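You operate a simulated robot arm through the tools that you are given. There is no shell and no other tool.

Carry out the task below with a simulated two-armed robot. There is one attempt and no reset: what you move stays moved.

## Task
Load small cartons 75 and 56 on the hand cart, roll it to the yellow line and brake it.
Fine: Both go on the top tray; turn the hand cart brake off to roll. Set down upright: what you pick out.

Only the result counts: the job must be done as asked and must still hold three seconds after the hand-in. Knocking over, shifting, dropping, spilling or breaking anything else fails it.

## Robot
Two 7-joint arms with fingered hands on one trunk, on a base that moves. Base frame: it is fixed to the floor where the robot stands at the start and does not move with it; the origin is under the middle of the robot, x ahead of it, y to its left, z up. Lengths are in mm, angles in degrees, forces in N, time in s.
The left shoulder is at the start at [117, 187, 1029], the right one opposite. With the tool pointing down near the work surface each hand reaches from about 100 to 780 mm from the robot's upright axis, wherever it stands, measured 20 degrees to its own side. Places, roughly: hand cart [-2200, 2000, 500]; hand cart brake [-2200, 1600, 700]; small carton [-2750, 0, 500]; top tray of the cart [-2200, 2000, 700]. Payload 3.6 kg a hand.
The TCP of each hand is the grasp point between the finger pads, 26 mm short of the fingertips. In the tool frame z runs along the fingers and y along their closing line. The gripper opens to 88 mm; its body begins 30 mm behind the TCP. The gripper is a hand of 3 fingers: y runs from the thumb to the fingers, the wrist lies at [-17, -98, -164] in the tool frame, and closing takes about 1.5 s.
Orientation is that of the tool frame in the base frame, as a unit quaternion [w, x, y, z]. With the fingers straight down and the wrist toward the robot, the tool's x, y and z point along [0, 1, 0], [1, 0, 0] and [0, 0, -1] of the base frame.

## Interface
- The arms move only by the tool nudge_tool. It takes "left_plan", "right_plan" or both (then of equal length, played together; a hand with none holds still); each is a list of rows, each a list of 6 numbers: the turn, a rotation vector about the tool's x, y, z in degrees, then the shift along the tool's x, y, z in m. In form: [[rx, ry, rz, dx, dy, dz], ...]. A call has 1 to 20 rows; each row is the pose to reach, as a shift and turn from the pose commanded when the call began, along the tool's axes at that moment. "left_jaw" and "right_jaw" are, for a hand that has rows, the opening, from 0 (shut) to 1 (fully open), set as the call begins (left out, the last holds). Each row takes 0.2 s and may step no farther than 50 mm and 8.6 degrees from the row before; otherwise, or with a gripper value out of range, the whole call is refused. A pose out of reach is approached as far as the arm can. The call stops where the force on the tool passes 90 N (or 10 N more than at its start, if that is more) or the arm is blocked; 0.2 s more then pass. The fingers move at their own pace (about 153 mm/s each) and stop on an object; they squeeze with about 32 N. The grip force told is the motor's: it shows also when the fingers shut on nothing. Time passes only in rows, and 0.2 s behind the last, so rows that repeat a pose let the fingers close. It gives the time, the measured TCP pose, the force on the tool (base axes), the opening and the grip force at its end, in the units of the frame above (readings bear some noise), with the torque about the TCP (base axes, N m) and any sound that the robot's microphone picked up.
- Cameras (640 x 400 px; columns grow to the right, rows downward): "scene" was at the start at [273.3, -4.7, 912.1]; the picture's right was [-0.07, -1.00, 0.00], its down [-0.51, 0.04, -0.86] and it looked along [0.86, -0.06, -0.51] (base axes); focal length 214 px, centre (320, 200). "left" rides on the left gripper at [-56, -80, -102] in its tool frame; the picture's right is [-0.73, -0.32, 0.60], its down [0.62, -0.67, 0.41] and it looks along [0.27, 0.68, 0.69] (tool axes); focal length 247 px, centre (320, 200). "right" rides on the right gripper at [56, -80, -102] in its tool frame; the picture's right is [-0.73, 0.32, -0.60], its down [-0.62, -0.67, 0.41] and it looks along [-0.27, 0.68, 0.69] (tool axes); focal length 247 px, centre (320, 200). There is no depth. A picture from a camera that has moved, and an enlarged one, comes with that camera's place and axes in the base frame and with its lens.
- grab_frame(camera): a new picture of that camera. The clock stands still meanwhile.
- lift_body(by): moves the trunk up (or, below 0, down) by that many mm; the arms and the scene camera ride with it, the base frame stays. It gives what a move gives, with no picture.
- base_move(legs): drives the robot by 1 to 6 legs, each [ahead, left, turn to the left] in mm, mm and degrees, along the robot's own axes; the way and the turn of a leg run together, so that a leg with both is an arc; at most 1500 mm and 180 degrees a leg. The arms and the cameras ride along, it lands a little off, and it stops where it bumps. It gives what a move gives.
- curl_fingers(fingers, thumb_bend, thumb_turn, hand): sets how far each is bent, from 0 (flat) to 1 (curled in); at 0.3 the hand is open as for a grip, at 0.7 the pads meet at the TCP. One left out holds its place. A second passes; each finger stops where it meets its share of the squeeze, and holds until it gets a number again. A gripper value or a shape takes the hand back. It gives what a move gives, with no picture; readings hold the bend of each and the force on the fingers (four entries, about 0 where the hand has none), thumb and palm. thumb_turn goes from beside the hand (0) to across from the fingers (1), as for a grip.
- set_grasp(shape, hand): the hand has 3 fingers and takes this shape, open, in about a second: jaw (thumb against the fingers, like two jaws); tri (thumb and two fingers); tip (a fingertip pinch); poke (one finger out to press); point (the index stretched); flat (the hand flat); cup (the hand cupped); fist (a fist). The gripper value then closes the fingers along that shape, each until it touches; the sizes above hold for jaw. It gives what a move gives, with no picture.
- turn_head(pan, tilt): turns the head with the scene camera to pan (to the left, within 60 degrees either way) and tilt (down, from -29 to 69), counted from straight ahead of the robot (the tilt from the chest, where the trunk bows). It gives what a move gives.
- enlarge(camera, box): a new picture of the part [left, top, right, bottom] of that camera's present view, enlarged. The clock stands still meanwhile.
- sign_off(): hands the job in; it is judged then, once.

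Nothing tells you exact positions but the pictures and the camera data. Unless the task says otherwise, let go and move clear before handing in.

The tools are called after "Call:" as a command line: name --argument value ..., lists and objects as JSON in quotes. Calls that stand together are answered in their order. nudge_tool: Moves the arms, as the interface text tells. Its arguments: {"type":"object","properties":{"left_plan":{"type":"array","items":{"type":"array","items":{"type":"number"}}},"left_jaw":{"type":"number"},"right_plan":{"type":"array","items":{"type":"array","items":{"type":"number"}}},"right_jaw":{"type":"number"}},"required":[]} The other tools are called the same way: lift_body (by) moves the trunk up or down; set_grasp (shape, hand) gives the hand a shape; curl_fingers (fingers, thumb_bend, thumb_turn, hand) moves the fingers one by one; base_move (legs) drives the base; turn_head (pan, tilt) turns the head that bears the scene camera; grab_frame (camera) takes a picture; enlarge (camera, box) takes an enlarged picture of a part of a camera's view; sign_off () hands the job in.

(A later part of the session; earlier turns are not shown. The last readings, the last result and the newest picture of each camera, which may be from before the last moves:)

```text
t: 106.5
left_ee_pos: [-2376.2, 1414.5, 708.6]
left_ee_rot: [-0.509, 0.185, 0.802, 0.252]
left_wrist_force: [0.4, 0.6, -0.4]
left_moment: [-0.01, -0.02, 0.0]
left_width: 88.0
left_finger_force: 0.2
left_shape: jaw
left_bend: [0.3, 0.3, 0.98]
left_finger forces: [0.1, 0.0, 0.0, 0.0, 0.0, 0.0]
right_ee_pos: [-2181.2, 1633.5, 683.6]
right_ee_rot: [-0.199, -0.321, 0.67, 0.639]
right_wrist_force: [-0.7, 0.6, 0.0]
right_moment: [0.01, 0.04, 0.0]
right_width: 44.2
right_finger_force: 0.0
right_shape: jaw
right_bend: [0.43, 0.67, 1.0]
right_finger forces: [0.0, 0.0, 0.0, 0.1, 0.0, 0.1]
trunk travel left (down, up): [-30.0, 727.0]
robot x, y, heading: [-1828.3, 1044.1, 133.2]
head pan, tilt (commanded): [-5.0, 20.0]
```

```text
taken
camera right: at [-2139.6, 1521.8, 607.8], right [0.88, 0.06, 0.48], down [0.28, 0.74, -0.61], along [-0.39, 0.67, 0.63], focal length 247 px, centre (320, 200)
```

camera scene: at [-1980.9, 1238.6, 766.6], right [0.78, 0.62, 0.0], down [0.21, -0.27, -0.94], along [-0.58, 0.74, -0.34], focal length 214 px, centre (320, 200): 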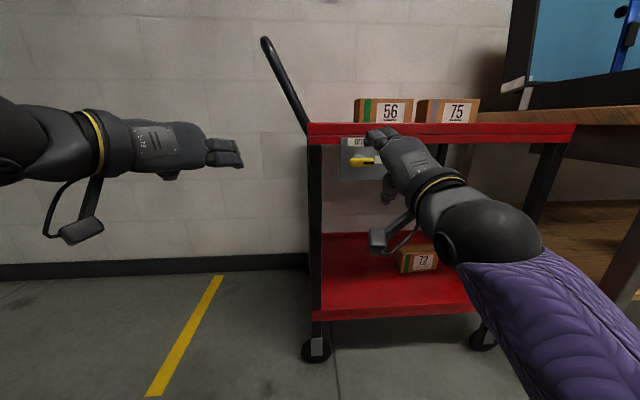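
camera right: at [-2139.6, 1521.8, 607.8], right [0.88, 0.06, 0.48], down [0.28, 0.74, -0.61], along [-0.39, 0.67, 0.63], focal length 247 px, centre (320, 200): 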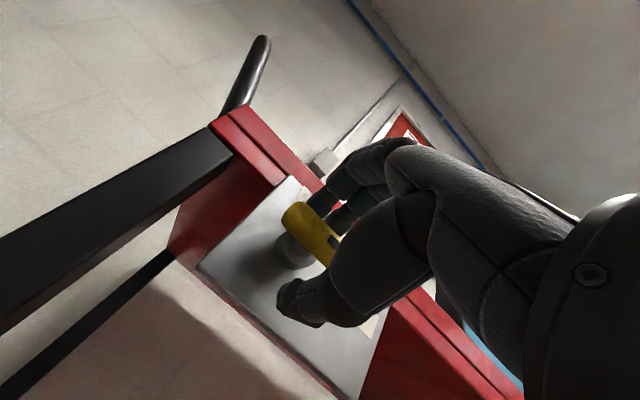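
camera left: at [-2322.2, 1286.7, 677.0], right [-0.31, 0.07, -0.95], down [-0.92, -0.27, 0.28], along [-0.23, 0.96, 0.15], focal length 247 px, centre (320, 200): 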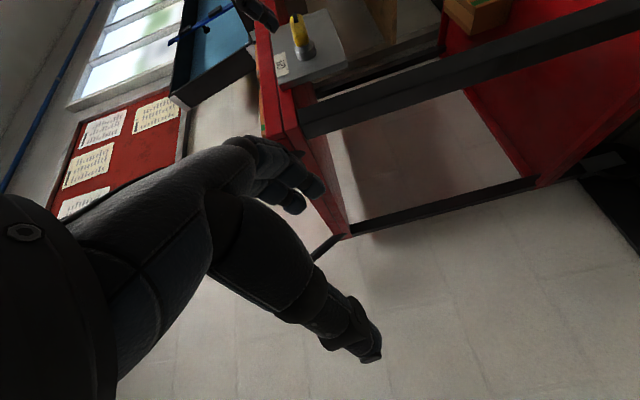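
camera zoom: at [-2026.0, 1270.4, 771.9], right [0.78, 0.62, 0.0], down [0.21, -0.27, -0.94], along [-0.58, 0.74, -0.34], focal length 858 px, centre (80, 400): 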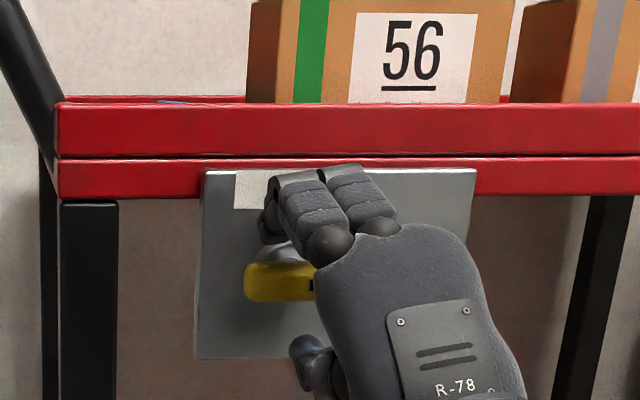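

The lever is inside the jaw, 5 mm above the TCP. I'll raise the trunk 5 mm to centre and then close the right hand on the bar.

Call:
lift_body --by 5

Call:
nudge_tool --right_plan '[[0, 0, 0, 0, 0, 0], [0, 0, 0, 0, 0, 0], [0, 0, 0, 0, 0, 0], [0, 0, 0, 0, 0, 0], [0, 0, 0, 0, 0, 0], [0, 0, 0, 0, 0, 0]]' --right_jaw 0

Call:
enlarge --camera "scene" --box '[300, 100, 460, 200]'

Call:
grab_frame --camera "right"

```text
t: 107.0
left_ee_pos: [-2376.0, 1414.2, 714.4]
left_ee_rot: [-0.509, 0.185, 0.802, 0.252]
left_wrist_force: [-0.1, 0.1, 0.8]
left_moment: [-0.01, -0.01, 0.03]
left_width: 88.0
left_finger_force: 0.1
left_shape: jaw
left_bend: [0.3, 0.3, 0.98]
left_finger forces: [0.1, 0.1, 0.1, 0.0, 0.1, 0.0]
right_ee_pos: [-2181.0, 1633.5, 689.7]
right_ee_rot: [-0.199, -0.32, 0.67, 0.64]
right_wrist_force: [-0.4, 0.3, 0.4]
right_moment: [0.0, -0.03, 0.01]
right_width: 44.4
right_finger_force: 0.0
right_shape: jaw
right_bend: [0.43, 0.67, 1.0]
right_finger forces: [0.1, 0.1, 0.0, 0.0, 0.1, 0.0]
trunk travel left (down, up): [-35.0, 722.0]
robot x, y, heading: [-1823.4, 1043.1, 133.3]
head pan, tilt (commanded): [-5.0, 20.0]
```

```text
t: 108.5
left_ee_pos: [-2376.8, 1413.5, 712.2]
left_ee_rot: [-0.509, 0.185, 0.802, 0.252]
left_wrist_force: [-0.1, -0.4, -0.4]
left_moment: [0.01, -0.02, -0.01]
left_width: 87.8
left_finger_force: 0.0
left_shape: jaw
left_bend: [0.3, 0.3, 0.98]
left_finger forces: [0.2, 0.0, 0.1, 0.1, 0.0, 0.0]
right_ee_pos: [-2182.1, 1632.1, 691.0]
right_ee_rot: [-0.199, -0.32, 0.67, 0.64]
right_wrist_force: [-11.0, 6.9, 6.9]
right_moment: [0.04, 0.13, 0.02]
right_width: 7.8
right_finger_force: 31.4
right_shape: jaw
right_bend: [0.66, 0.73, 1.0]
right_finger forces: [24.3, 12.1, 0.1, 0.0, 28.2, 0.0]
trunk travel left (down, up): [-35.0, 722.0]
robot x, y, heading: [-1823.7, 1041.7, 133.4]
head pan, tilt (commanded): [-5.0, 20.0]
```

```text
4.00 times, centred on (380, 150) of scene
camera zoom: at [-2025.7, 1269.6, 777.2], right [0.78, 0.62, 0.0], down [0.21, -0.27, -0.94], along [-0.58, 0.74, -0.34], focal length 858 px, centre (80, 400)
```

zoom: 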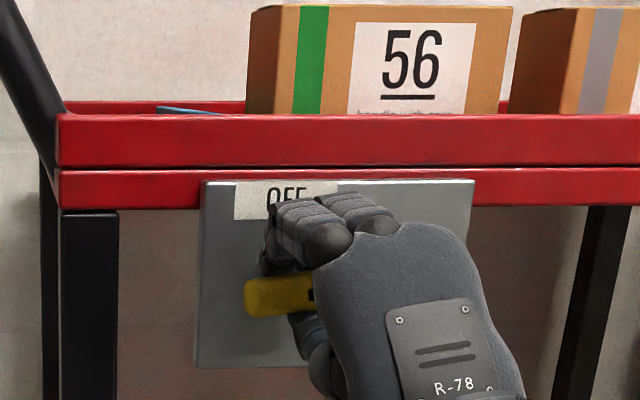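

```text
taken
camera right: at [-2139.9, 1521.3, 613.4], right [0.88, 0.06, 0.48], down [0.28, 0.74, -0.61], along [-0.39, 0.67, 0.63], focal length 247 px, centre (320, 200)
```

right: 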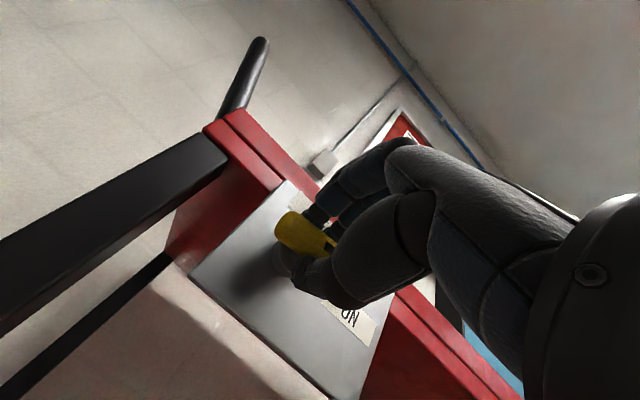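

The bar is gripped firmly. I'll roll the hand counter-clockwise about the plate normal, first 40°.

Call:
nudge_tool --right_plan '[[0.1, -0.8, -8.0, 0, 0, 0], [0.2, -1.6, -15.9, 0, 0, 0], [0.3, -2.4, -23.9, 0, 0, 0], [0.4, -3.2, -31.8, 0, 0, 0], [0.5, -4.0, -39.8, 0, 0, 0]]'

Call:
enlarge --camera "scene" --box '[300, 100, 460, 200]'

Call:
grab_frame --camera "right"

```text
t: 109.7
left_ee_pos: [-2376.9, 1413.4, 714.7]
left_ee_rot: [-0.508, 0.184, 0.803, 0.253]
left_wrist_force: [-0.1, -1.0, 0.4]
left_moment: [0.02, -0.01, 0.02]
left_width: 87.7
left_finger_force: 0.0
left_shape: jaw
left_bend: [0.3, 0.3, 0.98]
left_finger forces: [0.0, 0.0, 0.1, 0.0, 0.0, 0.0]
right_ee_pos: [-2184.3, 1632.5, 691.3]
right_ee_rot: [0.056, -0.509, 0.529, 0.677]
right_wrist_force: [-18.4, 1.8, 6.1]
right_moment: [0.02, 0.13, 0.16]
right_width: 7.6
right_finger_force: 32.2
right_shape: jaw
right_bend: [0.65, 0.74, 1.0]
right_finger forces: [24.7, 14.0, 0.0, 0.1, 26.7, 0.0]
trunk travel left (down, up): [-35.0, 722.0]
robot x, y, heading: [-1826.4, 1040.8, 133.3]
head pan, tilt (commanded): [-5.0, 20.0]
```

```text
4.00 times, centred on (380, 150) of scene
camera zoom: at [-2026.1, 1269.2, 777.1], right [0.78, 0.62, 0.0], down [0.21, -0.27, -0.94], along [-0.58, 0.74, -0.34], focal length 858 px, centre (80, 400)
```

zoom: 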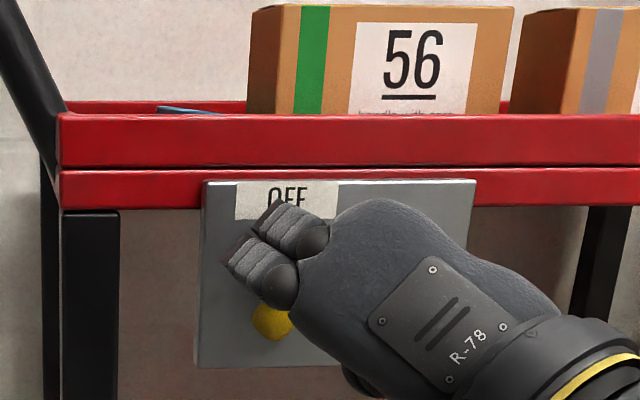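

```text
taken
camera right: at [-2096.8, 1561.3, 602.8], right [0.53, -0.26, 0.81], down [0.45, 0.9, 0.0], along [-0.72, 0.36, 0.59], focal length 247 px, centre (320, 200)
```

right: 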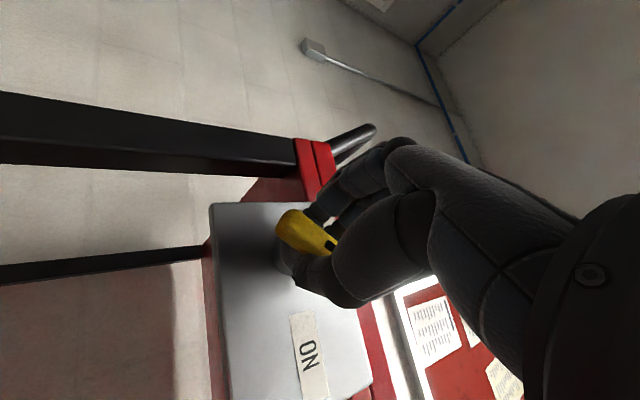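

The lever turns with the hand. Continue another ~51°.

Call:
nudge_tool --right_plan '[[0.1, -0.8, -8.0, 0, 0, 0], [0.2, -1.6, -15.9, 0, 0, 0], [0.3, -2.4, -23.9, 0, 0, 0], [0.4, -3.2, -31.8, 0, 0, 0], [0.5, -4.0, -39.8, 0, 0, 0], [0.6, -4.8, -47.0, 0, 0, 0], [0.7, -5.2, -51.0, 0, 0, 0]]'

Call:
enlarge --camera "scene" --box '[300, 100, 460, 200]'

Call:
grab_frame --camera "right"

```text
t: 111.2
left_ee_pos: [-2376.8, 1414.3, 713.6]
left_ee_rot: [-0.508, 0.184, 0.802, 0.253]
left_wrist_force: [0.6, 0.1, 0.3]
left_moment: [0.04, -0.02, 0.0]
left_width: 87.8
left_finger_force: 0.1
left_shape: jaw
left_bend: [0.3, 0.3, 0.98]
left_finger forces: [0.0, 0.1, 0.1, 0.0, 0.1, 0.0]
right_ee_pos: [-2183.7, 1631.0, 690.7]
right_ee_rot: [-0.366, 0.655, -0.259, -0.609]
right_wrist_force: [-24.8, -1.2, 8.2]
right_moment: [-0.2, 0.67, 0.29]
right_width: 7.9
right_finger_force: 32.0
right_shape: jaw
right_bend: [0.63, 0.75, 1.0]
right_finger forces: [42.6, 1.4, 0.0, 0.1, 25.6, 0.1]
trunk travel left (down, up): [-35.0, 722.0]
robot x, y, heading: [-1822.4, 1038.8, 133.3]
head pan, tilt (commanded): [-5.0, 20.0]
```

```text
4.00 times, centred on (380, 150) of scene
camera zoom: at [-2026.3, 1269.1, 777.2], right [0.78, 0.62, 0.0], down [0.21, -0.27, -0.94], along [-0.58, 0.74, -0.34], focal length 858 px, centre (80, 400)
```

zoom: 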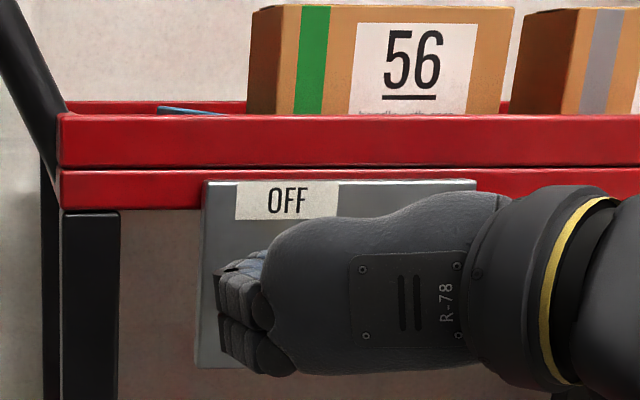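

```text
taken
camera right: at [-2051.9, 1603.6, 647.5], right [0.02, -0.74, 0.67], down [0.19, 0.66, 0.73], along [-0.98, 0.11, 0.16], focal length 247 px, centre (320, 200)
```

right: 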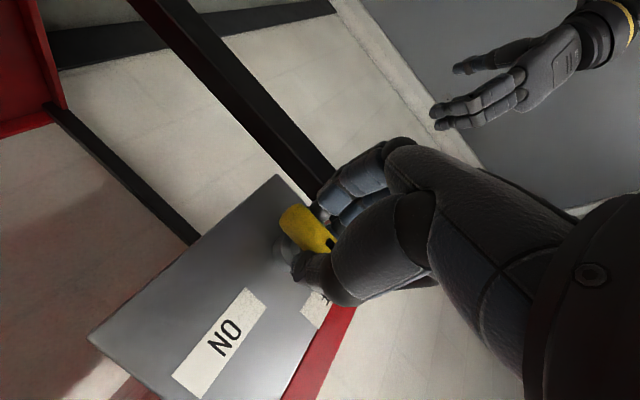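

The hand has rolled ~90°, and the load suggests the lever reached its stop at OFF. I'll open the hand and back it off to check.

Call:
nudge_tool --right_plan '[[0, 0, 0, 0, 0, 0], [0, 0, 0, 0, 0, 0], [0, 0, 0, 0, 0, 0], [0, 0, 0, 0, 0, 0], [0, 0, 0, 0, 0, -0.015], [0, 0, 0, 0, 0, -0.03], [0, 0, 0, 0, 0, -0.05], [0, 0, 0, 0, 0, -0.08]]' --right_jaw 0.6

Call:
grab_frame --camera "scene"

Call:
enlarge --camera "scene" --box '[300, 100, 460, 200]'

Call:
grab_frame --camera "right"

```text
t: 113.0
left_ee_pos: [-2376.4, 1413.9, 714.1]
left_ee_rot: [-0.509, 0.184, 0.802, 0.252]
left_wrist_force: [-0.4, 1.2, 0.2]
left_moment: [0.01, -0.03, 0.01]
left_width: 88.0
left_finger_force: 0.0
left_shape: jaw
left_bend: [0.3, 0.3, 0.98]
left_finger forces: [0.0, 0.0, 0.1, 0.0, 0.0, 0.0]
right_ee_pos: [-2132.8, 1569.4, 689.4]
right_ee_rot: [-0.367, 0.656, -0.26, -0.606]
right_wrist_force: [0.0, -0.5, -0.2]
right_moment: [0.02, -0.05, -0.02]
right_width: 52.3
right_finger_force: 0.1
right_shape: jaw
right_bend: [0.39, 0.63, 1.0]
right_finger forces: [0.1, 0.1, 0.1, 0.0, 0.0, 0.1]
trunk travel left (down, up): [-35.0, 722.0]
robot x, y, heading: [-1828.9, 1037.4, 133.3]
head pan, tilt (commanded): [-5.0, 20.0]
```

```text
taken
camera scene: at [-2025.4, 1269.7, 777.2], right [0.78, 0.62, 0.0], down [0.21, -0.27, -0.94], along [-0.58, 0.74, -0.34], focal length 214 px, centre (320, 200)
```

scene: 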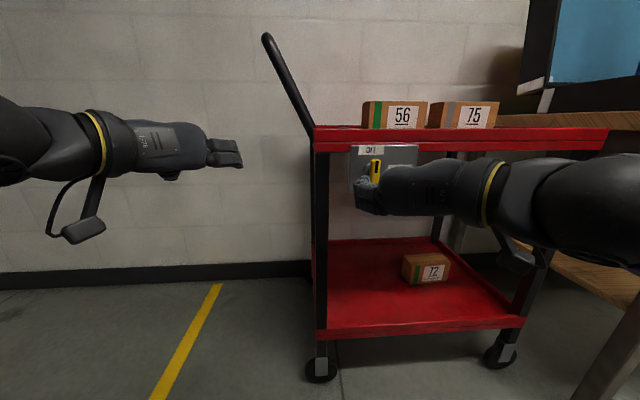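

```text
4.00 times, centred on (380, 150) of scene
camera zoom: at [-2025.4, 1269.7, 777.2], right [0.78, 0.62, 0.0], down [0.21, -0.27, -0.94], along [-0.58, 0.74, -0.34], focal length 858 px, centre (80, 400)
```

zoom: 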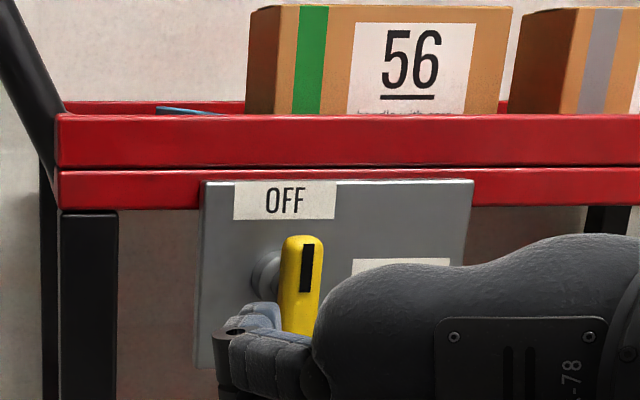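

```text
taken
camera right: at [-2001.5, 1540.5, 645.7], right [0.02, -0.74, 0.67], down [0.19, 0.66, 0.73], along [-0.98, 0.12, 0.15], focal length 247 px, centre (320, 200)
```

right: 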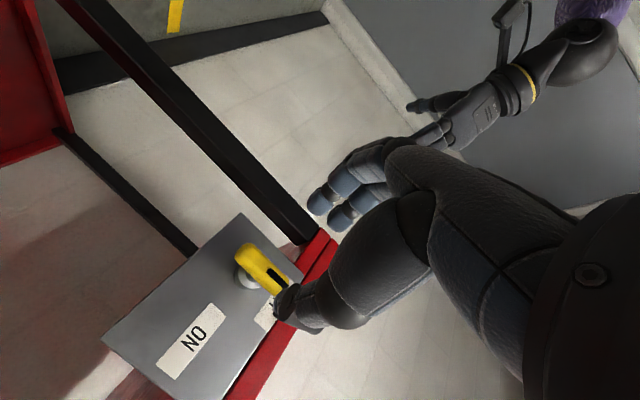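

The lever now points up to OFF. Next, the left hand: I'll raise it and bring it in front of the handle's near leg (pre-grasp ~80 mm short), then check.

Call:
nudge_tool --left_plan '[[0, 0, 0, 0.035, 0, -0.025], [0, 0, 0, 0.07, 0, -0.05], [0, 0, 0, 0.108, 0, -0.07], [0, 0, 0, 0.108, 0.045, -0.07], [0, 0, 0, 0.108, 0.09, -0.07], [0, 0, 0, 0.108, 0.135, -0.07], [0, 0, 0, 0.108, 0.17, -0.07]]' --left_jaw 1

Call:
turn_head --pan 5 --tilt 10

Call:
grab_frame --camera "scene"

Call:
grab_frame --camera "left"

```text
t: 114.7
left_ee_pos: [-2274.6, 1514.4, 875.9]
left_ee_rot: [-0.509, 0.184, 0.802, 0.253]
left_wrist_force: [-0.4, -0.3, 0.5]
left_moment: [-0.01, 0.02, 0.0]
left_width: 87.8
left_finger_force: 0.1
left_shape: jaw
left_bend: [0.3, 0.3, 0.98]
left_finger forces: [0.0, 0.0, 0.0, 0.1, 0.0, 0.0]
right_ee_pos: [-2133.0, 1569.4, 688.7]
right_ee_rot: [-0.367, 0.656, -0.261, -0.605]
right_wrist_force: [0.4, -0.8, 0.4]
right_moment: [0.02, 0.0, -0.02]
right_width: 52.4
right_finger_force: 0.0
right_shape: jaw
right_bend: [0.39, 0.63, 1.0]
right_finger forces: [0.0, 0.0, 0.0, 0.1, 0.0, 0.0]
trunk travel left (down, up): [-35.0, 722.0]
robot x, y, heading: [-1821.2, 1042.6, 133.5]
head pan, tilt (commanded): [-5.0, 20.0]
```

```text
t: 115.4
left_ee_pos: [-2275.1, 1513.5, 874.3]
left_ee_rot: [-0.509, 0.186, 0.802, 0.252]
left_wrist_force: [0.5, -0.6, -0.2]
left_moment: [0.03, -0.01, 0.01]
left_width: 88.0
left_finger_force: 0.1
left_shape: jaw
left_bend: [0.3, 0.3, 0.98]
left_finger forces: [0.1, 0.1, 0.0, 0.0, 0.1, 0.0]
right_ee_pos: [-2133.4, 1569.4, 687.8]
right_ee_rot: [-0.365, 0.656, -0.261, -0.606]
right_wrist_force: [0.3, -0.7, -1.0]
right_moment: [0.01, -0.02, -0.03]
right_width: 52.7
right_finger_force: 0.1
right_shape: jaw
right_bend: [0.39, 0.63, 1.0]
right_finger forces: [0.0, 0.0, 0.0, 0.0, 0.0, 0.0]
trunk travel left (down, up): [-35.0, 722.0]
robot x, y, heading: [-1823.7, 1037.9, 133.2]
head pan, tilt (commanded): [5.0, 10.0]
```

```text
taken
camera scene: at [-2036.9, 1258.5, 793.4], right [0.67, 0.75, 0.0], down [0.13, -0.12, -0.98], along [-0.74, 0.66, -0.17], focal length 214 px, centre (320, 200)
```

scene: 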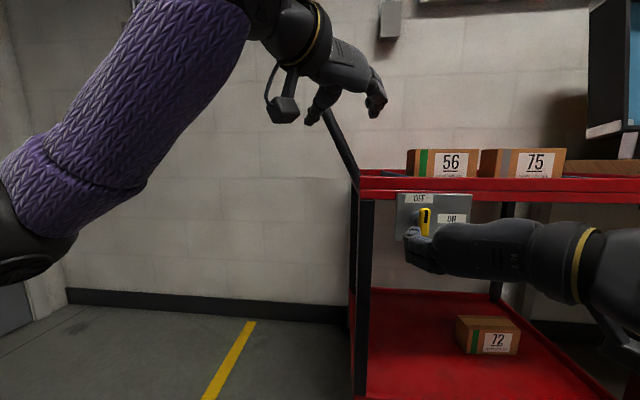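

```text
taken
camera left: at [-2221.5, 1386.7, 842.9], right [-0.31, 0.07, -0.95], down [-0.92, -0.27, 0.28], along [-0.23, 0.96, 0.15], focal length 247 px, centre (320, 200)
```

left: 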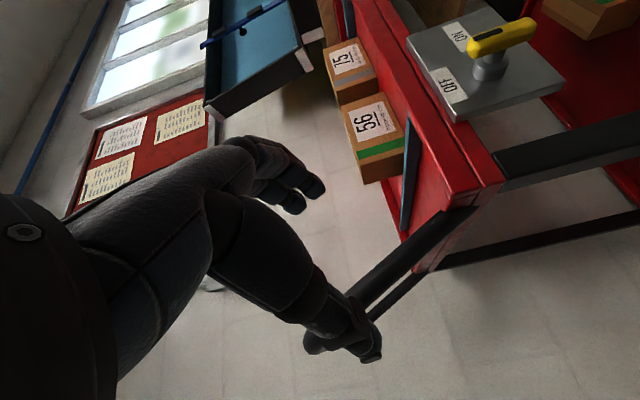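

The left hand is just in front of the handle leg. Let me zoom from both cameras to measure the leg line precisely before closing in.

Call:
enlarge --camera "scene" --box '[280, 60, 440, 220]'

Call:
enlarge --camera "left" --box '[260, 150, 540, 380]'

```text
2.50 times, centred on (360, 140) of scene
camera zoom: at [-2036.9, 1258.5, 793.4], right [0.67, 0.75, 0.0], down [0.13, -0.12, -0.98], along [-0.74, 0.66, -0.17], focal length 536 px, centre (220, 350)
```

zoom: 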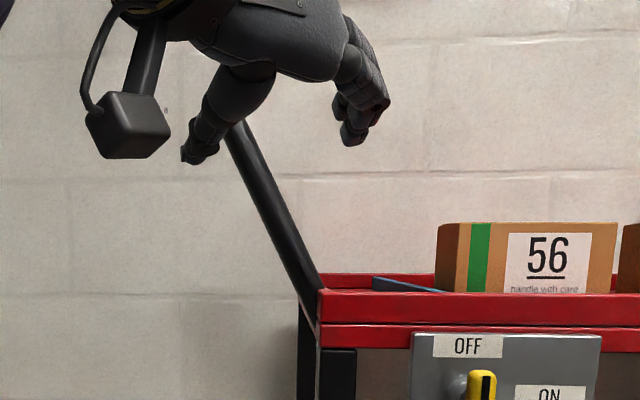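

```text
1.74 times, centred on (400, 265) of left
camera zoom: at [-2221.5, 1386.7, 842.9], right [-0.31, 0.07, -0.95], down [-0.92, -0.27, 0.28], along [-0.23, 0.96, 0.15], focal length 430 px, centre (181, 87)
```

zoom: 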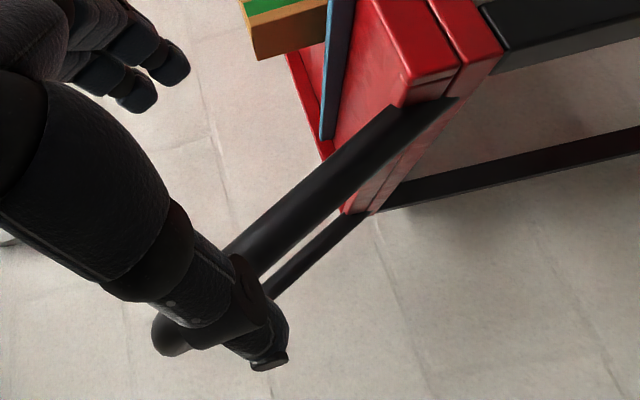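

The leg line, re-measured, will be nearly centred if I advance straight along the tool axis ~86 mm. Moving in.

Call:
nudge_tool --left_plan '[[0, 0, 0, 0, -0.002, 0.03], [0, 0, 0, 0, -0.003, 0.06], [0, 0, 0, 0, -0.003, 0.086], [0, 0, 0, 0, -0.003, 0.086]]'

Call:
grab_frame --camera "left"

Call:
enlarge --camera "scene" --box '[280, 60, 440, 220]'

```text
t: 116.4
left_ee_pos: [-2339.2, 1563.1, 842.9]
left_ee_rot: [-0.509, 0.185, 0.802, 0.252]
left_wrist_force: [0.1, 0.1, 0.7]
left_moment: [0.0, 0.01, 0.01]
left_width: 88.0
left_finger_force: 0.1
left_shape: jaw
left_bend: [0.3, 0.3, 0.98]
left_finger forces: [0.1, 0.0, 0.0, 0.1, 0.1, 0.1]
right_ee_pos: [-2132.4, 1568.9, 689.2]
right_ee_rot: [-0.367, 0.656, -0.261, -0.606]
right_wrist_force: [0.1, 0.3, -0.1]
right_moment: [0.01, 0.03, -0.02]
right_width: 52.6
right_finger_force: 0.1
right_shape: jaw
right_bend: [0.39, 0.63, 1.0]
right_finger forces: [0.0, 0.1, 0.0, 0.0, 0.1, 0.0]
trunk travel left (down, up): [-35.0, 722.0]
robot x, y, heading: [-1824.4, 1043.5, 133.2]
head pan, tilt (commanded): [5.0, 10.0]
```

```text
taken
camera left: at [-2285.6, 1434.4, 811.3], right [-0.3, 0.07, -0.95], down [-0.92, -0.27, 0.28], along [-0.23, 0.96, 0.15], focal length 247 px, centre (320, 200)
```

left: 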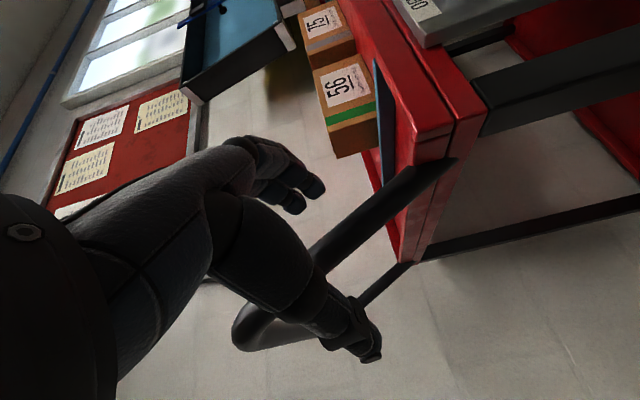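

```text
2.50 times, centred on (360, 140) of scene
camera zoom: at [-2037.0, 1258.5, 793.5], right [0.66, 0.75, 0.0], down [0.13, -0.12, -0.98], along [-0.74, 0.65, -0.17], focal length 536 px, centre (220, 350)
```

zoom: 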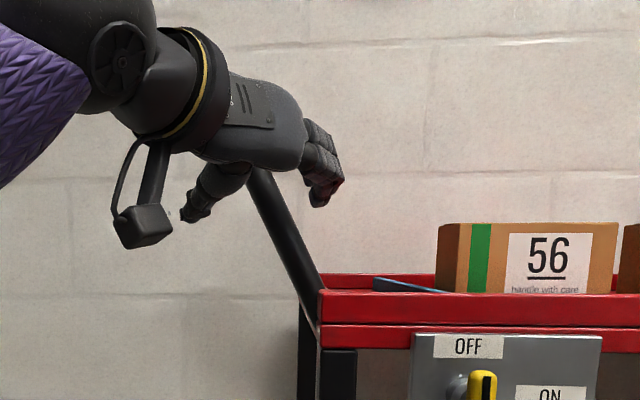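

Close now. I'll zoom the left camera to judge the leg's depth between thumb and fingers.

Call:
enlarge --camera "left" --box '[220, 130, 460, 360]'

Call:
turn_head --pan 20 --tilt 0

Call:
grab_frame --camera "scene"

Call:
grab_frame --camera "right"

```text
1.74 times, centred on (340, 245) of left
camera zoom: at [-2285.6, 1434.4, 811.3], right [-0.3, 0.07, -0.95], down [-0.92, -0.27, 0.28], along [-0.23, 0.96, 0.15], focal length 430 px, centre (285, 122)
```

zoom: 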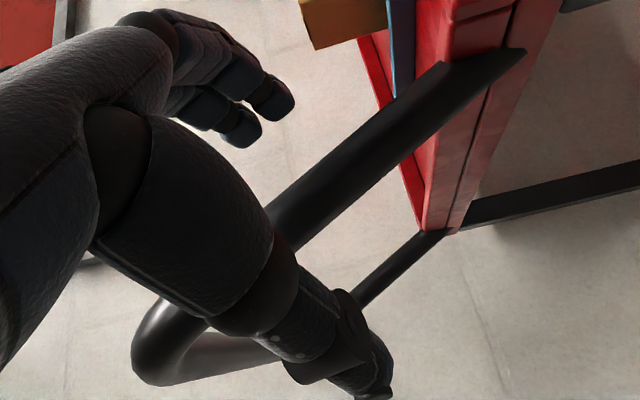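

```text
t: 117.1
left_ee_pos: [-2339.2, 1561.0, 844.4]
left_ee_rot: [-0.508, 0.186, 0.802, 0.253]
left_wrist_force: [-0.2, -0.5, -0.2]
left_moment: [-0.01, 0.0, -0.01]
left_width: 88.3
left_finger_force: 0.0
left_shape: jaw
left_bend: [0.3, 0.3, 0.98]
left_finger forces: [0.0, 0.0, 0.0, 0.0, 0.0, 0.0]
right_ee_pos: [-2131.9, 1568.3, 688.2]
right_ee_rot: [-0.368, 0.656, -0.26, -0.606]
right_wrist_force: [-0.6, -0.4, 0.5]
right_moment: [0.01, -0.03, 0.0]
right_width: 52.2
right_finger_force: 0.1
right_shape: jaw
right_bend: [0.39, 0.63, 1.0]
right_finger forces: [0.1, 0.0, 0.0, 0.0, 0.1, 0.1]
trunk travel left (down, up): [-35.0, 722.0]
robot x, y, heading: [-1825.1, 1044.9, 133.4]
head pan, tilt (commanded): [20.0, 0.0]
```

```text
taken
camera scene: at [-2047.9, 1237.1, 809.5], right [0.45, 0.89, 0.0], down [0.0, 0.0, -1.0], along [-0.89, 0.45, 0.0], focal length 214 px, centre (320, 200)
```

scene: 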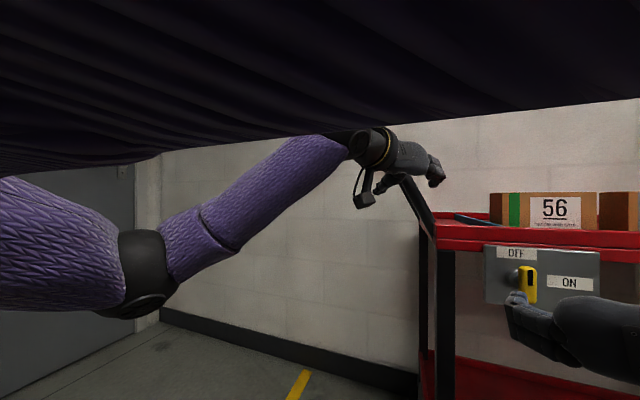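

```text
taken
camera right: at [-2001.4, 1540.5, 645.5], right [0.02, -0.74, 0.67], down [0.19, 0.66, 0.73], along [-0.98, 0.12, 0.15], focal length 247 px, centre (320, 200)
```

right: 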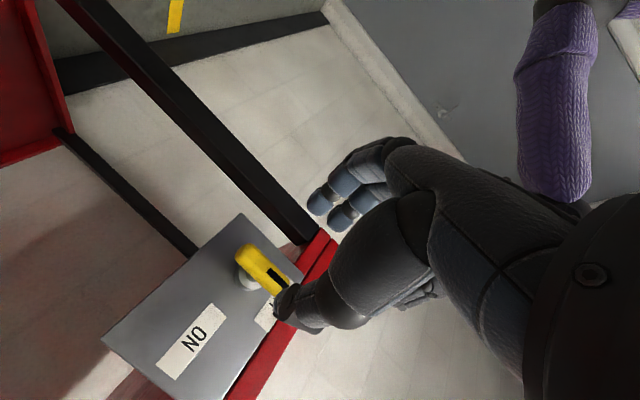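

The leg lies between thumb and fingers, ~10 mm past the TCP. I'll advance 8 mm more, then close the left hand around the leg.

Call:
nudge_tool --left_plan '[[0, 0, 0, 0, -0.004, 0.008], [0, 0, 0, 0, -0.004, 0.008]]'

Call:
nudge_tool --left_plan '[[0, 0, 0, 0, 0, 0], [0, 0, 0, 0, 0, 0], [0, 0, 0, 0, 0, 0], [0, 0, 0, 0, 0, 0], [0, 0, 0, 0, 0, 0], [0, 0, 0, 0, 0, 0], [0, 0, 0, 0, 0, 0], [0, 0, 0, 0, 0, 0]]' --left_jaw 0

Call:
grab_frame --camera "left"

Call:
turn_head --pan 0 --tilt 20

Call:
grab_frame --camera "scene"

```text
t: 117.7
left_ee_pos: [-2348.0, 1563.6, 839.4]
left_ee_rot: [-0.509, 0.186, 0.802, 0.252]
left_wrist_force: [-0.7, 0.0, 0.1]
left_moment: [0.03, 0.01, 0.01]
left_width: 88.2
left_finger_force: 0.1
left_shape: jaw
left_bend: [0.3, 0.3, 0.98]
left_finger forces: [0.0, 0.0, 0.1, 0.0, 0.1, 0.0]
right_ee_pos: [-2132.3, 1570.4, 688.6]
right_ee_rot: [-0.367, 0.656, -0.261, -0.606]
right_wrist_force: [0.3, 0.4, -0.1]
right_moment: [0.04, 0.02, 0.0]
right_width: 52.5
right_finger_force: 0.1
right_shape: jaw
right_bend: [0.39, 0.63, 1.0]
right_finger forces: [0.0, 0.0, 0.1, 0.1, 0.0, 0.0]
trunk travel left (down, up): [-35.0, 722.0]
robot x, y, heading: [-1826.6, 1042.1, 133.4]
head pan, tilt (commanded): [20.0, 0.0]
```

```text
t: 119.5
left_ee_pos: [-2347.4, 1564.1, 839.7]
left_ee_rot: [-0.508, 0.185, 0.802, 0.253]
left_wrist_force: [0.2, -0.5, -0.4]
left_moment: [0.0, 0.0, 0.01]
left_width: 0.0
left_finger_force: 31.8
left_shape: jaw
left_bend: [0.7, 0.46, 1.0]
left_finger forces: [0.0, 0.1, 0.0, 0.0, 0.1, 0.0]
right_ee_pos: [-2133.0, 1569.6, 688.9]
right_ee_rot: [-0.367, 0.656, -0.261, -0.605]
right_wrist_force: [0.2, -0.1, 0.6]
right_moment: [0.01, 0.0, 0.0]
right_width: 52.5
right_finger_force: 0.0
right_shape: jaw
right_bend: [0.39, 0.63, 1.0]
right_finger forces: [0.1, 0.0, 0.1, 0.0, 0.0, 0.0]
trunk travel left (down, up): [-35.0, 722.0]
robot x, y, heading: [-1825.2, 1037.8, 133.3]
head pan, tilt (commanded): [20.0, 0.0]
```

```text
taken
camera left: at [-2293.3, 1436.0, 807.2], right [-0.31, 0.07, -0.95], down [-0.92, -0.27, 0.28], along [-0.23, 0.96, 0.15], focal length 247 px, centre (320, 200)
```

left: 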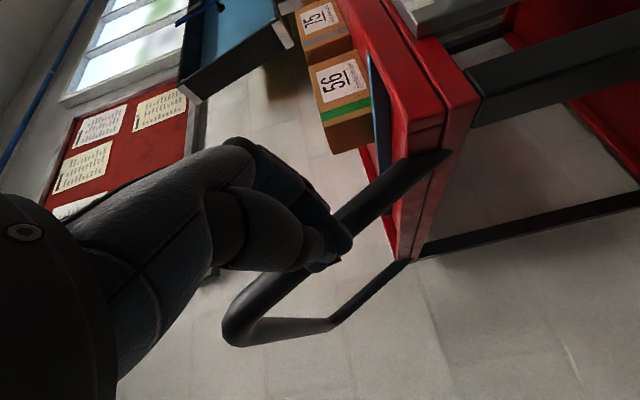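

```text
t: 120.4
left_ee_pos: [-2346.9, 1563.5, 839.6]
left_ee_rot: [-0.509, 0.185, 0.802, 0.251]
left_wrist_force: [0.4, -0.2, -0.4]
left_moment: [0.03, 0.01, 0.02]
left_width: 0.1
left_finger_force: 32.0
left_shape: jaw
left_bend: [0.7, 0.46, 1.0]
left_finger forces: [0.0, 0.1, 0.0, 0.1, 0.0, 0.0]
right_ee_pos: [-2132.7, 1568.0, 688.5]
right_ee_rot: [-0.367, 0.656, -0.26, -0.606]
right_wrist_force: [0.6, 0.5, 0.4]
right_moment: [0.0, 0.01, -0.01]
right_width: 52.5
right_finger_force: 0.1
right_shape: jaw
right_bend: [0.39, 0.63, 1.0]
right_finger forces: [0.0, 0.1, 0.1, 0.0, 0.0, 0.0]
trunk travel left (down, up): [-35.0, 722.0]
robot x, y, heading: [-1825.2, 1040.1, 133.5]
head pan, tilt (commanded): [0.0, 20.0]
```

```text
taken
camera scene: at [-2031.4, 1264.3, 777.3], right [0.73, 0.69, 0.0], down [0.23, -0.25, -0.94], along [-0.65, 0.68, -0.34], focal length 214 px, centre (320, 200)
```

scene: 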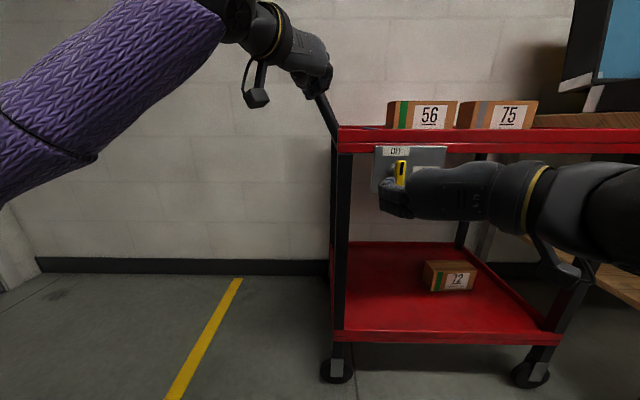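

The hand closed short of the leg (it's ~30 mm farther). I'll reopen, advance ~33 mm, and close again.

Call:
nudge_tool --left_plan '[[0, 0, 0, 0, 0, -0.005], [0, 0, 0, 0, 0, -0.005], [0, 0, 0, 0, 0, -0.005], [0, 0, 0, 0, 0, -0.005], [0, 0, 0, 0, 0, -0.005], [0, 0, 0, 0, 0, -0.005]]' --left_jaw 1

Call:
nudge_tool --left_plan '[[0, 0, 0, 0.004, 0.002, 0.012], [0, 0, 0, 0.008, 0.004, 0.025], [0, 0, 0, 0.01, 0.005, 0.038], [0, 0, 0, 0.01, 0.005, 0.038]]'

Call:
grab_frame --camera "left"

Call:
enlarge --camera "scene" --box '[230, 10, 430, 170]'

```text
t: 121.8
left_ee_pos: [-2343.5, 1560.5, 841.0]
left_ee_rot: [-0.509, 0.185, 0.802, 0.252]
left_wrist_force: [0.3, 0.1, -0.5]
left_moment: [-0.03, -0.01, -0.02]
left_width: 87.4
left_finger_force: 0.0
left_shape: jaw
left_bend: [0.3, 0.3, 0.98]
left_finger forces: [0.0, 0.0, 0.0, 0.0, 0.0, 0.0]
right_ee_pos: [-2132.5, 1568.7, 688.0]
right_ee_rot: [-0.367, 0.656, -0.259, -0.606]
right_wrist_force: [-0.8, -0.6, 0.0]
right_moment: [0.01, 0.04, 0.0]
right_width: 52.5
right_finger_force: 0.1
right_shape: jaw
right_bend: [0.39, 0.63, 1.0]
right_finger forces: [0.0, 0.1, 0.0, 0.0, 0.0, 0.0]
trunk travel left (down, up): [-35.0, 722.0]
robot x, y, heading: [-1822.7, 1041.4, 133.5]
head pan, tilt (commanded): [0.0, 20.0]
```

```text
t: 122.8
left_ee_pos: [-2372.3, 1586.0, 837.8]
left_ee_rot: [-0.508, 0.186, 0.802, 0.252]
left_wrist_force: [-0.3, 0.1, -0.3]
left_moment: [0.0, 0.04, 0.0]
left_width: 87.9
left_finger_force: 0.1
left_shape: jaw
left_bend: [0.3, 0.3, 0.98]
left_finger forces: [0.0, 0.1, 0.2, 0.1, 0.0, 0.1]
right_ee_pos: [-2132.9, 1567.5, 689.4]
right_ee_rot: [-0.366, 0.657, -0.259, -0.606]
right_wrist_force: [0.1, -0.1, 0.2]
right_moment: [0.0, -0.03, -0.02]
right_width: 52.3
right_finger_force: 0.0
right_shape: jaw
right_bend: [0.39, 0.63, 1.0]
right_finger forces: [0.1, 0.1, 0.0, 0.0, 0.0, 0.0]
trunk travel left (down, up): [-35.0, 722.0]
robot x, y, heading: [-1822.3, 1039.9, 133.4]
head pan, tilt (commanded): [0.0, 20.0]
```

```text
taken
camera left: at [-2318.9, 1459.7, 805.3], right [-0.3, 0.07, -0.95], down [-0.92, -0.27, 0.28], along [-0.23, 0.96, 0.15], focal length 247 px, centre (320, 200)
```

left: 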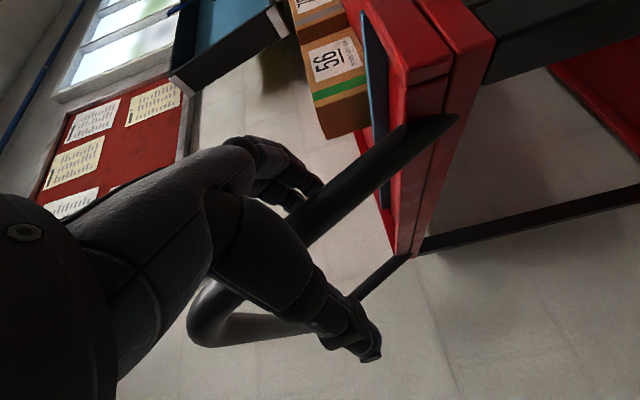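

```text
2.50 times, centred on (330, 90) of scene
camera zoom: at [-2031.4, 1264.4, 777.2], right [0.73, 0.69, 0.0], down [0.23, -0.25, -0.94], along [-0.64, 0.68, -0.34], focal length 536 px, centre (295, 475)
```

zoom: 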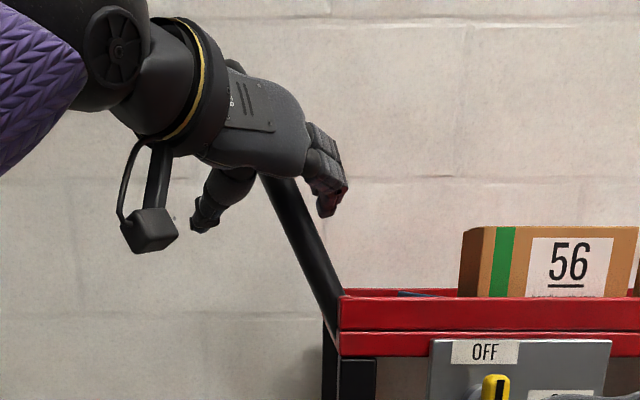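

The leg now lies squarely inside the grip. Closing the left hand.

Call:
nudge_tool --left_plan '[[0, 0, 0, 0, 0, 0], [0, 0, 0, 0, 0, 0], [0, 0, 0, 0, 0, 0], [0, 0, 0, 0, 0, 0], [0, 0, 0, 0, 0, 0], [0, 0, 0, 0, 0, 0], [0, 0, 0, 0, 0, 0], [0, 0, 0, 0, 0, 0]]' --left_jaw 0

Call:
grab_frame --camera "left"

Call:
grab_frame --camera "scene"

```text
t: 124.6
left_ee_pos: [-2375.8, 1586.4, 839.1]
left_ee_rot: [-0.511, 0.183, 0.802, 0.252]
left_wrist_force: [-21.3, 19.5, 13.9]
left_moment: [0.94, -0.09, 0.5]
left_width: 14.1
left_finger_force: 32.4
left_shape: jaw
left_bend: [0.49, 0.67, 1.0]
left_finger forces: [43.6, 0.0, 0.1, 0.0, 31.4, 0.0]
right_ee_pos: [-2133.2, 1569.7, 688.2]
right_ee_rot: [-0.367, 0.656, -0.26, -0.606]
right_wrist_force: [1.0, -0.1, -0.6]
right_moment: [0.01, 0.04, 0.01]
right_width: 52.2
right_finger_force: 0.1
right_shape: jaw
right_bend: [0.39, 0.63, 1.0]
right_finger forces: [0.0, 0.0, 0.1, 0.1, 0.0, 0.0]
trunk travel left (down, up): [-35.0, 722.0]
robot x, y, heading: [-1828.2, 1043.4, 133.2]
head pan, tilt (commanded): [0.0, 20.0]
```

```text
taken
camera left: at [-2321.0, 1460.1, 805.8], right [-0.31, 0.07, -0.95], down [-0.92, -0.27, 0.28], along [-0.24, 0.96, 0.15], focal length 247 px, centre (320, 200)
```

left: 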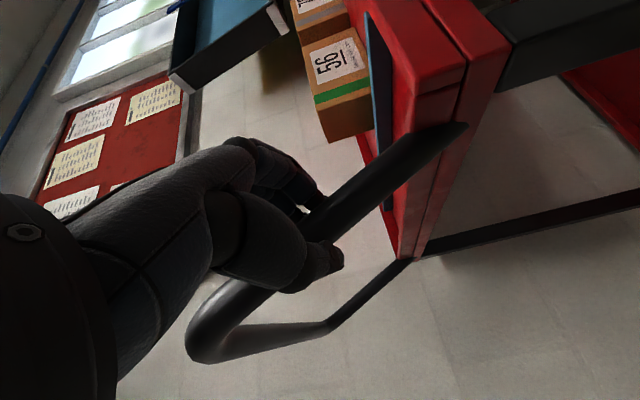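

```text
taken
camera scene: at [-2032.2, 1264.9, 776.9], right [0.73, 0.69, 0.0], down [0.24, -0.25, -0.94], along [-0.64, 0.68, -0.34], focal length 214 px, centre (320, 200)
```

scene: 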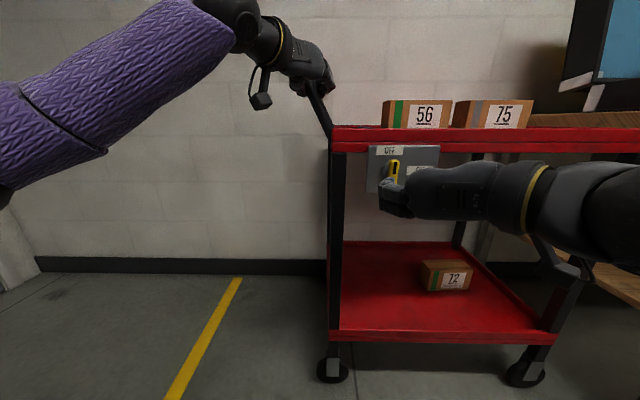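

The leg is gripped (14 mm squeeze, 32 N). Brake is OFF. I'll roll the cart left along the wall: first 250 mm, then check.

Call:
base_move --legs '[[0, 250, 0]]'

Call:
grab_frame --camera "scene"

Call:
grab_frame --camera "left"

```text
t: 126.4
left_ee_pos: [-2558.3, 1416.9, 838.4]
left_ee_rot: [-0.51, 0.182, 0.801, 0.253]
left_wrist_force: [-34.2, 40.5, 14.0]
left_moment: [1.15, 0.0, 0.72]
left_width: 15.2
left_finger_force: 31.9
left_shape: jaw
left_bend: [0.48, 0.68, 1.0]
left_finger forces: [51.9, 0.0, 0.0, 0.0, 27.7, 0.0]
right_ee_pos: [-2316.9, 1398.7, 687.0]
right_ee_rot: [-0.367, 0.657, -0.262, -0.604]
right_wrist_force: [0.4, 0.3, -0.4]
right_moment: [-0.01, -0.01, -0.02]
right_width: 52.3
right_finger_force: 0.0
right_shape: jaw
right_bend: [0.39, 0.63, 1.0]
right_finger forces: [0.1, 0.0, 0.1, 0.1, 0.0, 0.1]
trunk travel left (down, up): [-35.0, 722.0]
robot x, y, heading: [-2010.6, 869.9, 133.1]
head pan, tilt (commanded): [0.0, 20.0]
```

```text
taken
camera scene: at [-2215.2, 1094.5, 776.2], right [0.73, 0.69, 0.0], down [0.24, -0.25, -0.94], along [-0.64, 0.68, -0.35], focal length 214 px, centre (320, 200)
```

scene: 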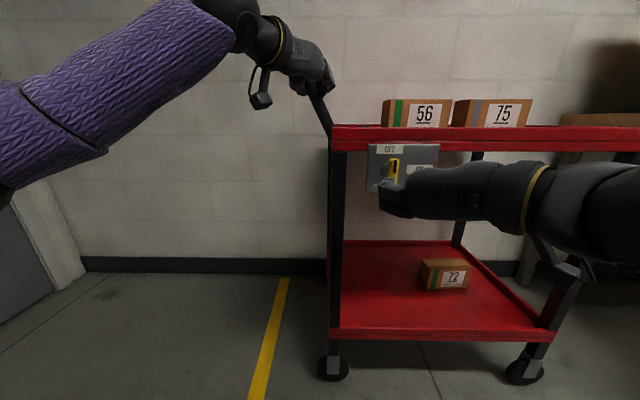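

```text
taken
camera left: at [-2504.4, 1290.7, 805.0], right [-0.31, 0.07, -0.95], down [-0.92, -0.27, 0.28], along [-0.24, 0.96, 0.15], focal length 247 px, centre (320, 200)
```

left: 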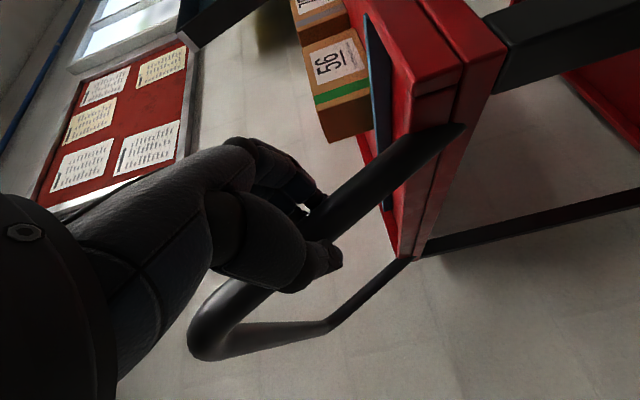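

The cart follows nicely with the cartons in place. The tray's left edge is now ~207 mm from the line's centre (wheel ~224). I'll roll another ~213 mm with a slight forward component to relieve the side load.

Call:
base_move --legs '[[9, 213, 0]]'

Call:
grab_frame --camera "scene"

Call:
enlarge --camera "scene" --box '[240, 240, 420, 400]'

Call:
grab_frame --camera "left"

```text
t: 128.1
left_ee_pos: [-2708.4, 1284.2, 838.3]
left_ee_rot: [-0.509, 0.189, 0.8, 0.257]
left_wrist_force: [20.0, 49.8, -5.1]
left_moment: [0.35, -0.26, -0.34]
left_width: 27.2
left_finger_force: 31.9
left_shape: jaw
left_bend: [0.39, 0.72, 1.0]
left_finger forces: [52.5, 0.0, 0.1, 0.0, 18.4, 0.0]
right_ee_pos: [-2473.2, 1262.6, 685.5]
right_ee_rot: [-0.367, 0.656, -0.265, -0.605]
right_wrist_force: [0.1, 0.1, -1.0]
right_moment: [-0.02, -0.01, 0.01]
right_width: 52.4
right_finger_force: 0.0
right_shape: jaw
right_bend: [0.39, 0.63, 1.0]
right_finger forces: [0.0, 0.1, 0.0, 0.0, 0.1, 0.0]
trunk travel left (down, up): [-35.0, 722.0]
robot x, y, heading: [-2172.6, 729.5, 133.0]
head pan, tilt (commanded): [0.0, 20.0]
```

```text
taken
camera scene: at [-2373.4, 957.8, 776.3], right [0.73, 0.68, 0.0], down [0.23, -0.26, -0.94], along [-0.64, 0.69, -0.34], focal length 214 px, centre (320, 200)
```

scene: 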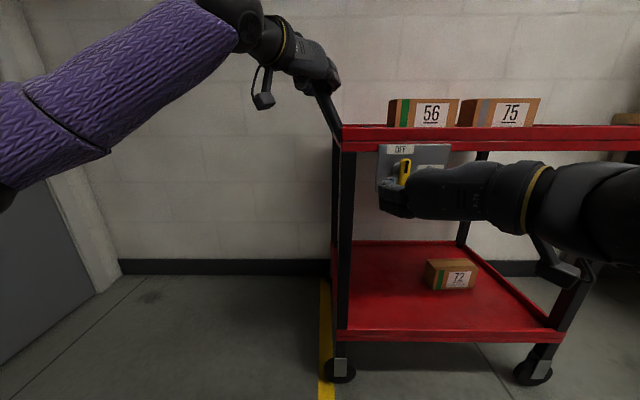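

```text
2.50 times, centred on (330, 320) of scene
camera zoom: at [-2373.4, 957.8, 776.3], right [0.73, 0.68, 0.0], down [0.23, -0.26, -0.94], along [-0.64, 0.69, -0.34], focal length 536 px, centre (295, -100)
```

zoom: 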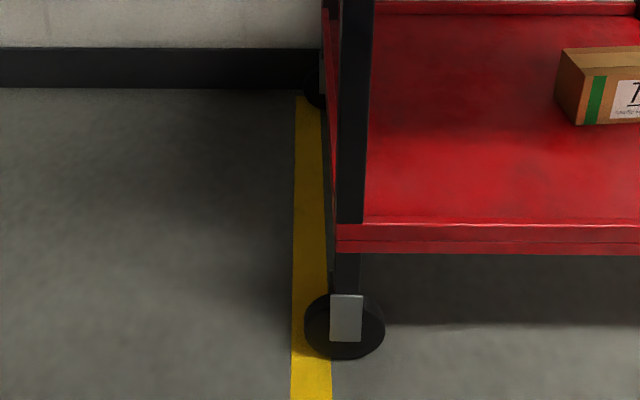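

```text
taken
camera left: at [-2656.8, 1156.8, 805.4], right [-0.31, 0.08, -0.95], down [-0.93, -0.26, 0.28], along [-0.22, 0.96, 0.15], focal length 247 px, centre (320, 200)
```

left: 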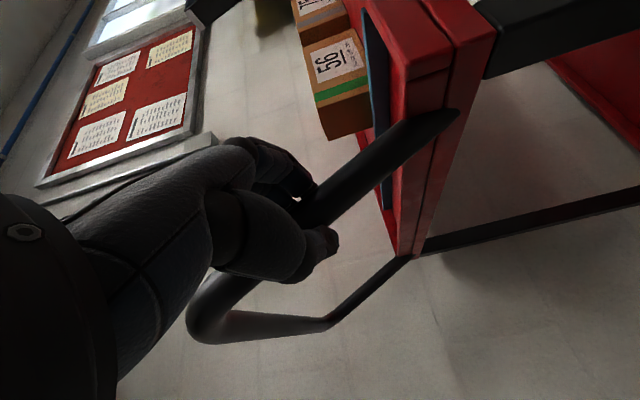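

The cart's left edge is now at the line's near edge, but the left hand feels ~49 N resisting. I'll wait a moment and see whether it settles.

Call:
nudge_tool --left_plan '[[0, 0, 0, 0, 0, 0], [0, 0, 0, 0, 0, 0], [0, 0, 0, 0, 0, 0], [0, 0, 0, 0, 0, 0], [0, 0, 0, 0, 0, 0]]'

Call:
enlarge --camera "scene" --box '[240, 240, 420, 400]'

Call:
enlarge --camera "scene" --box '[260, 60, 460, 220]'

```text
t: 129.2
left_ee_pos: [-2707.1, 1286.5, 840.0]
left_ee_rot: [-0.507, 0.19, 0.799, 0.261]
left_wrist_force: [5.8, 49.6, -1.8]
left_moment: [0.51, -0.28, 0.06]
left_width: 24.9
left_finger_force: 32.1
left_shape: jaw
left_bend: [0.41, 0.72, 1.0]
left_finger forces: [53.4, 0.0, 0.0, 0.0, 20.3, 0.0]
right_ee_pos: [-2474.0, 1262.7, 686.6]
right_ee_rot: [-0.368, 0.656, -0.264, -0.604]
right_wrist_force: [0.3, 0.2, 0.2]
right_moment: [-0.01, -0.01, -0.01]
right_width: 52.1
right_finger_force: 0.0
right_shape: jaw
right_bend: [0.39, 0.63, 1.0]
right_finger forces: [0.0, 0.0, 0.0, 0.0, 0.0, 0.0]
trunk travel left (down, up): [-35.0, 722.0]
robot x, y, heading: [-2166.7, 732.8, 133.0]
head pan, tilt (commanded): [0.0, 20.0]
```

```text
2.50 times, centred on (330, 320) of scene
camera zoom: at [-2374.0, 957.8, 776.2], right [0.73, 0.68, 0.0], down [0.23, -0.25, -0.94], along [-0.64, 0.69, -0.35], focal length 536 px, centre (295, -100)
```

zoom: 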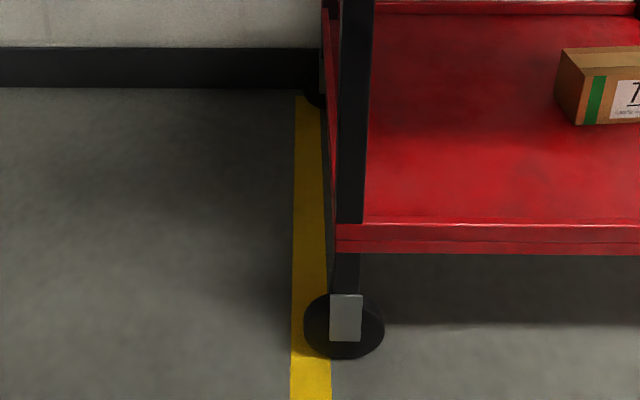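

```text
2.50 times, centred on (360, 140) of scene
camera zoom: at [-2374.0, 957.8, 776.2], right [0.73, 0.68, 0.0], down [0.23, -0.25, -0.94], along [-0.64, 0.69, -0.35], focal length 536 px, centre (220, 350)
```

zoom: 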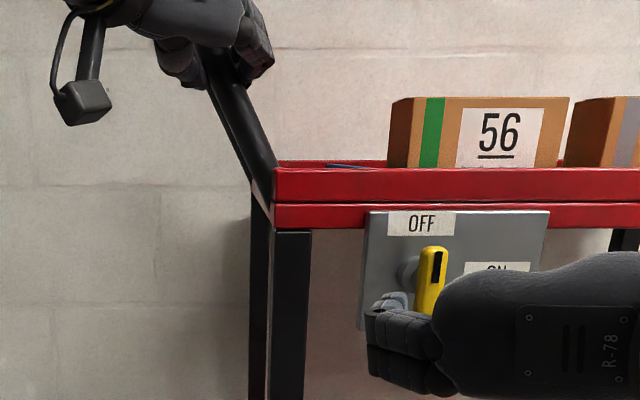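

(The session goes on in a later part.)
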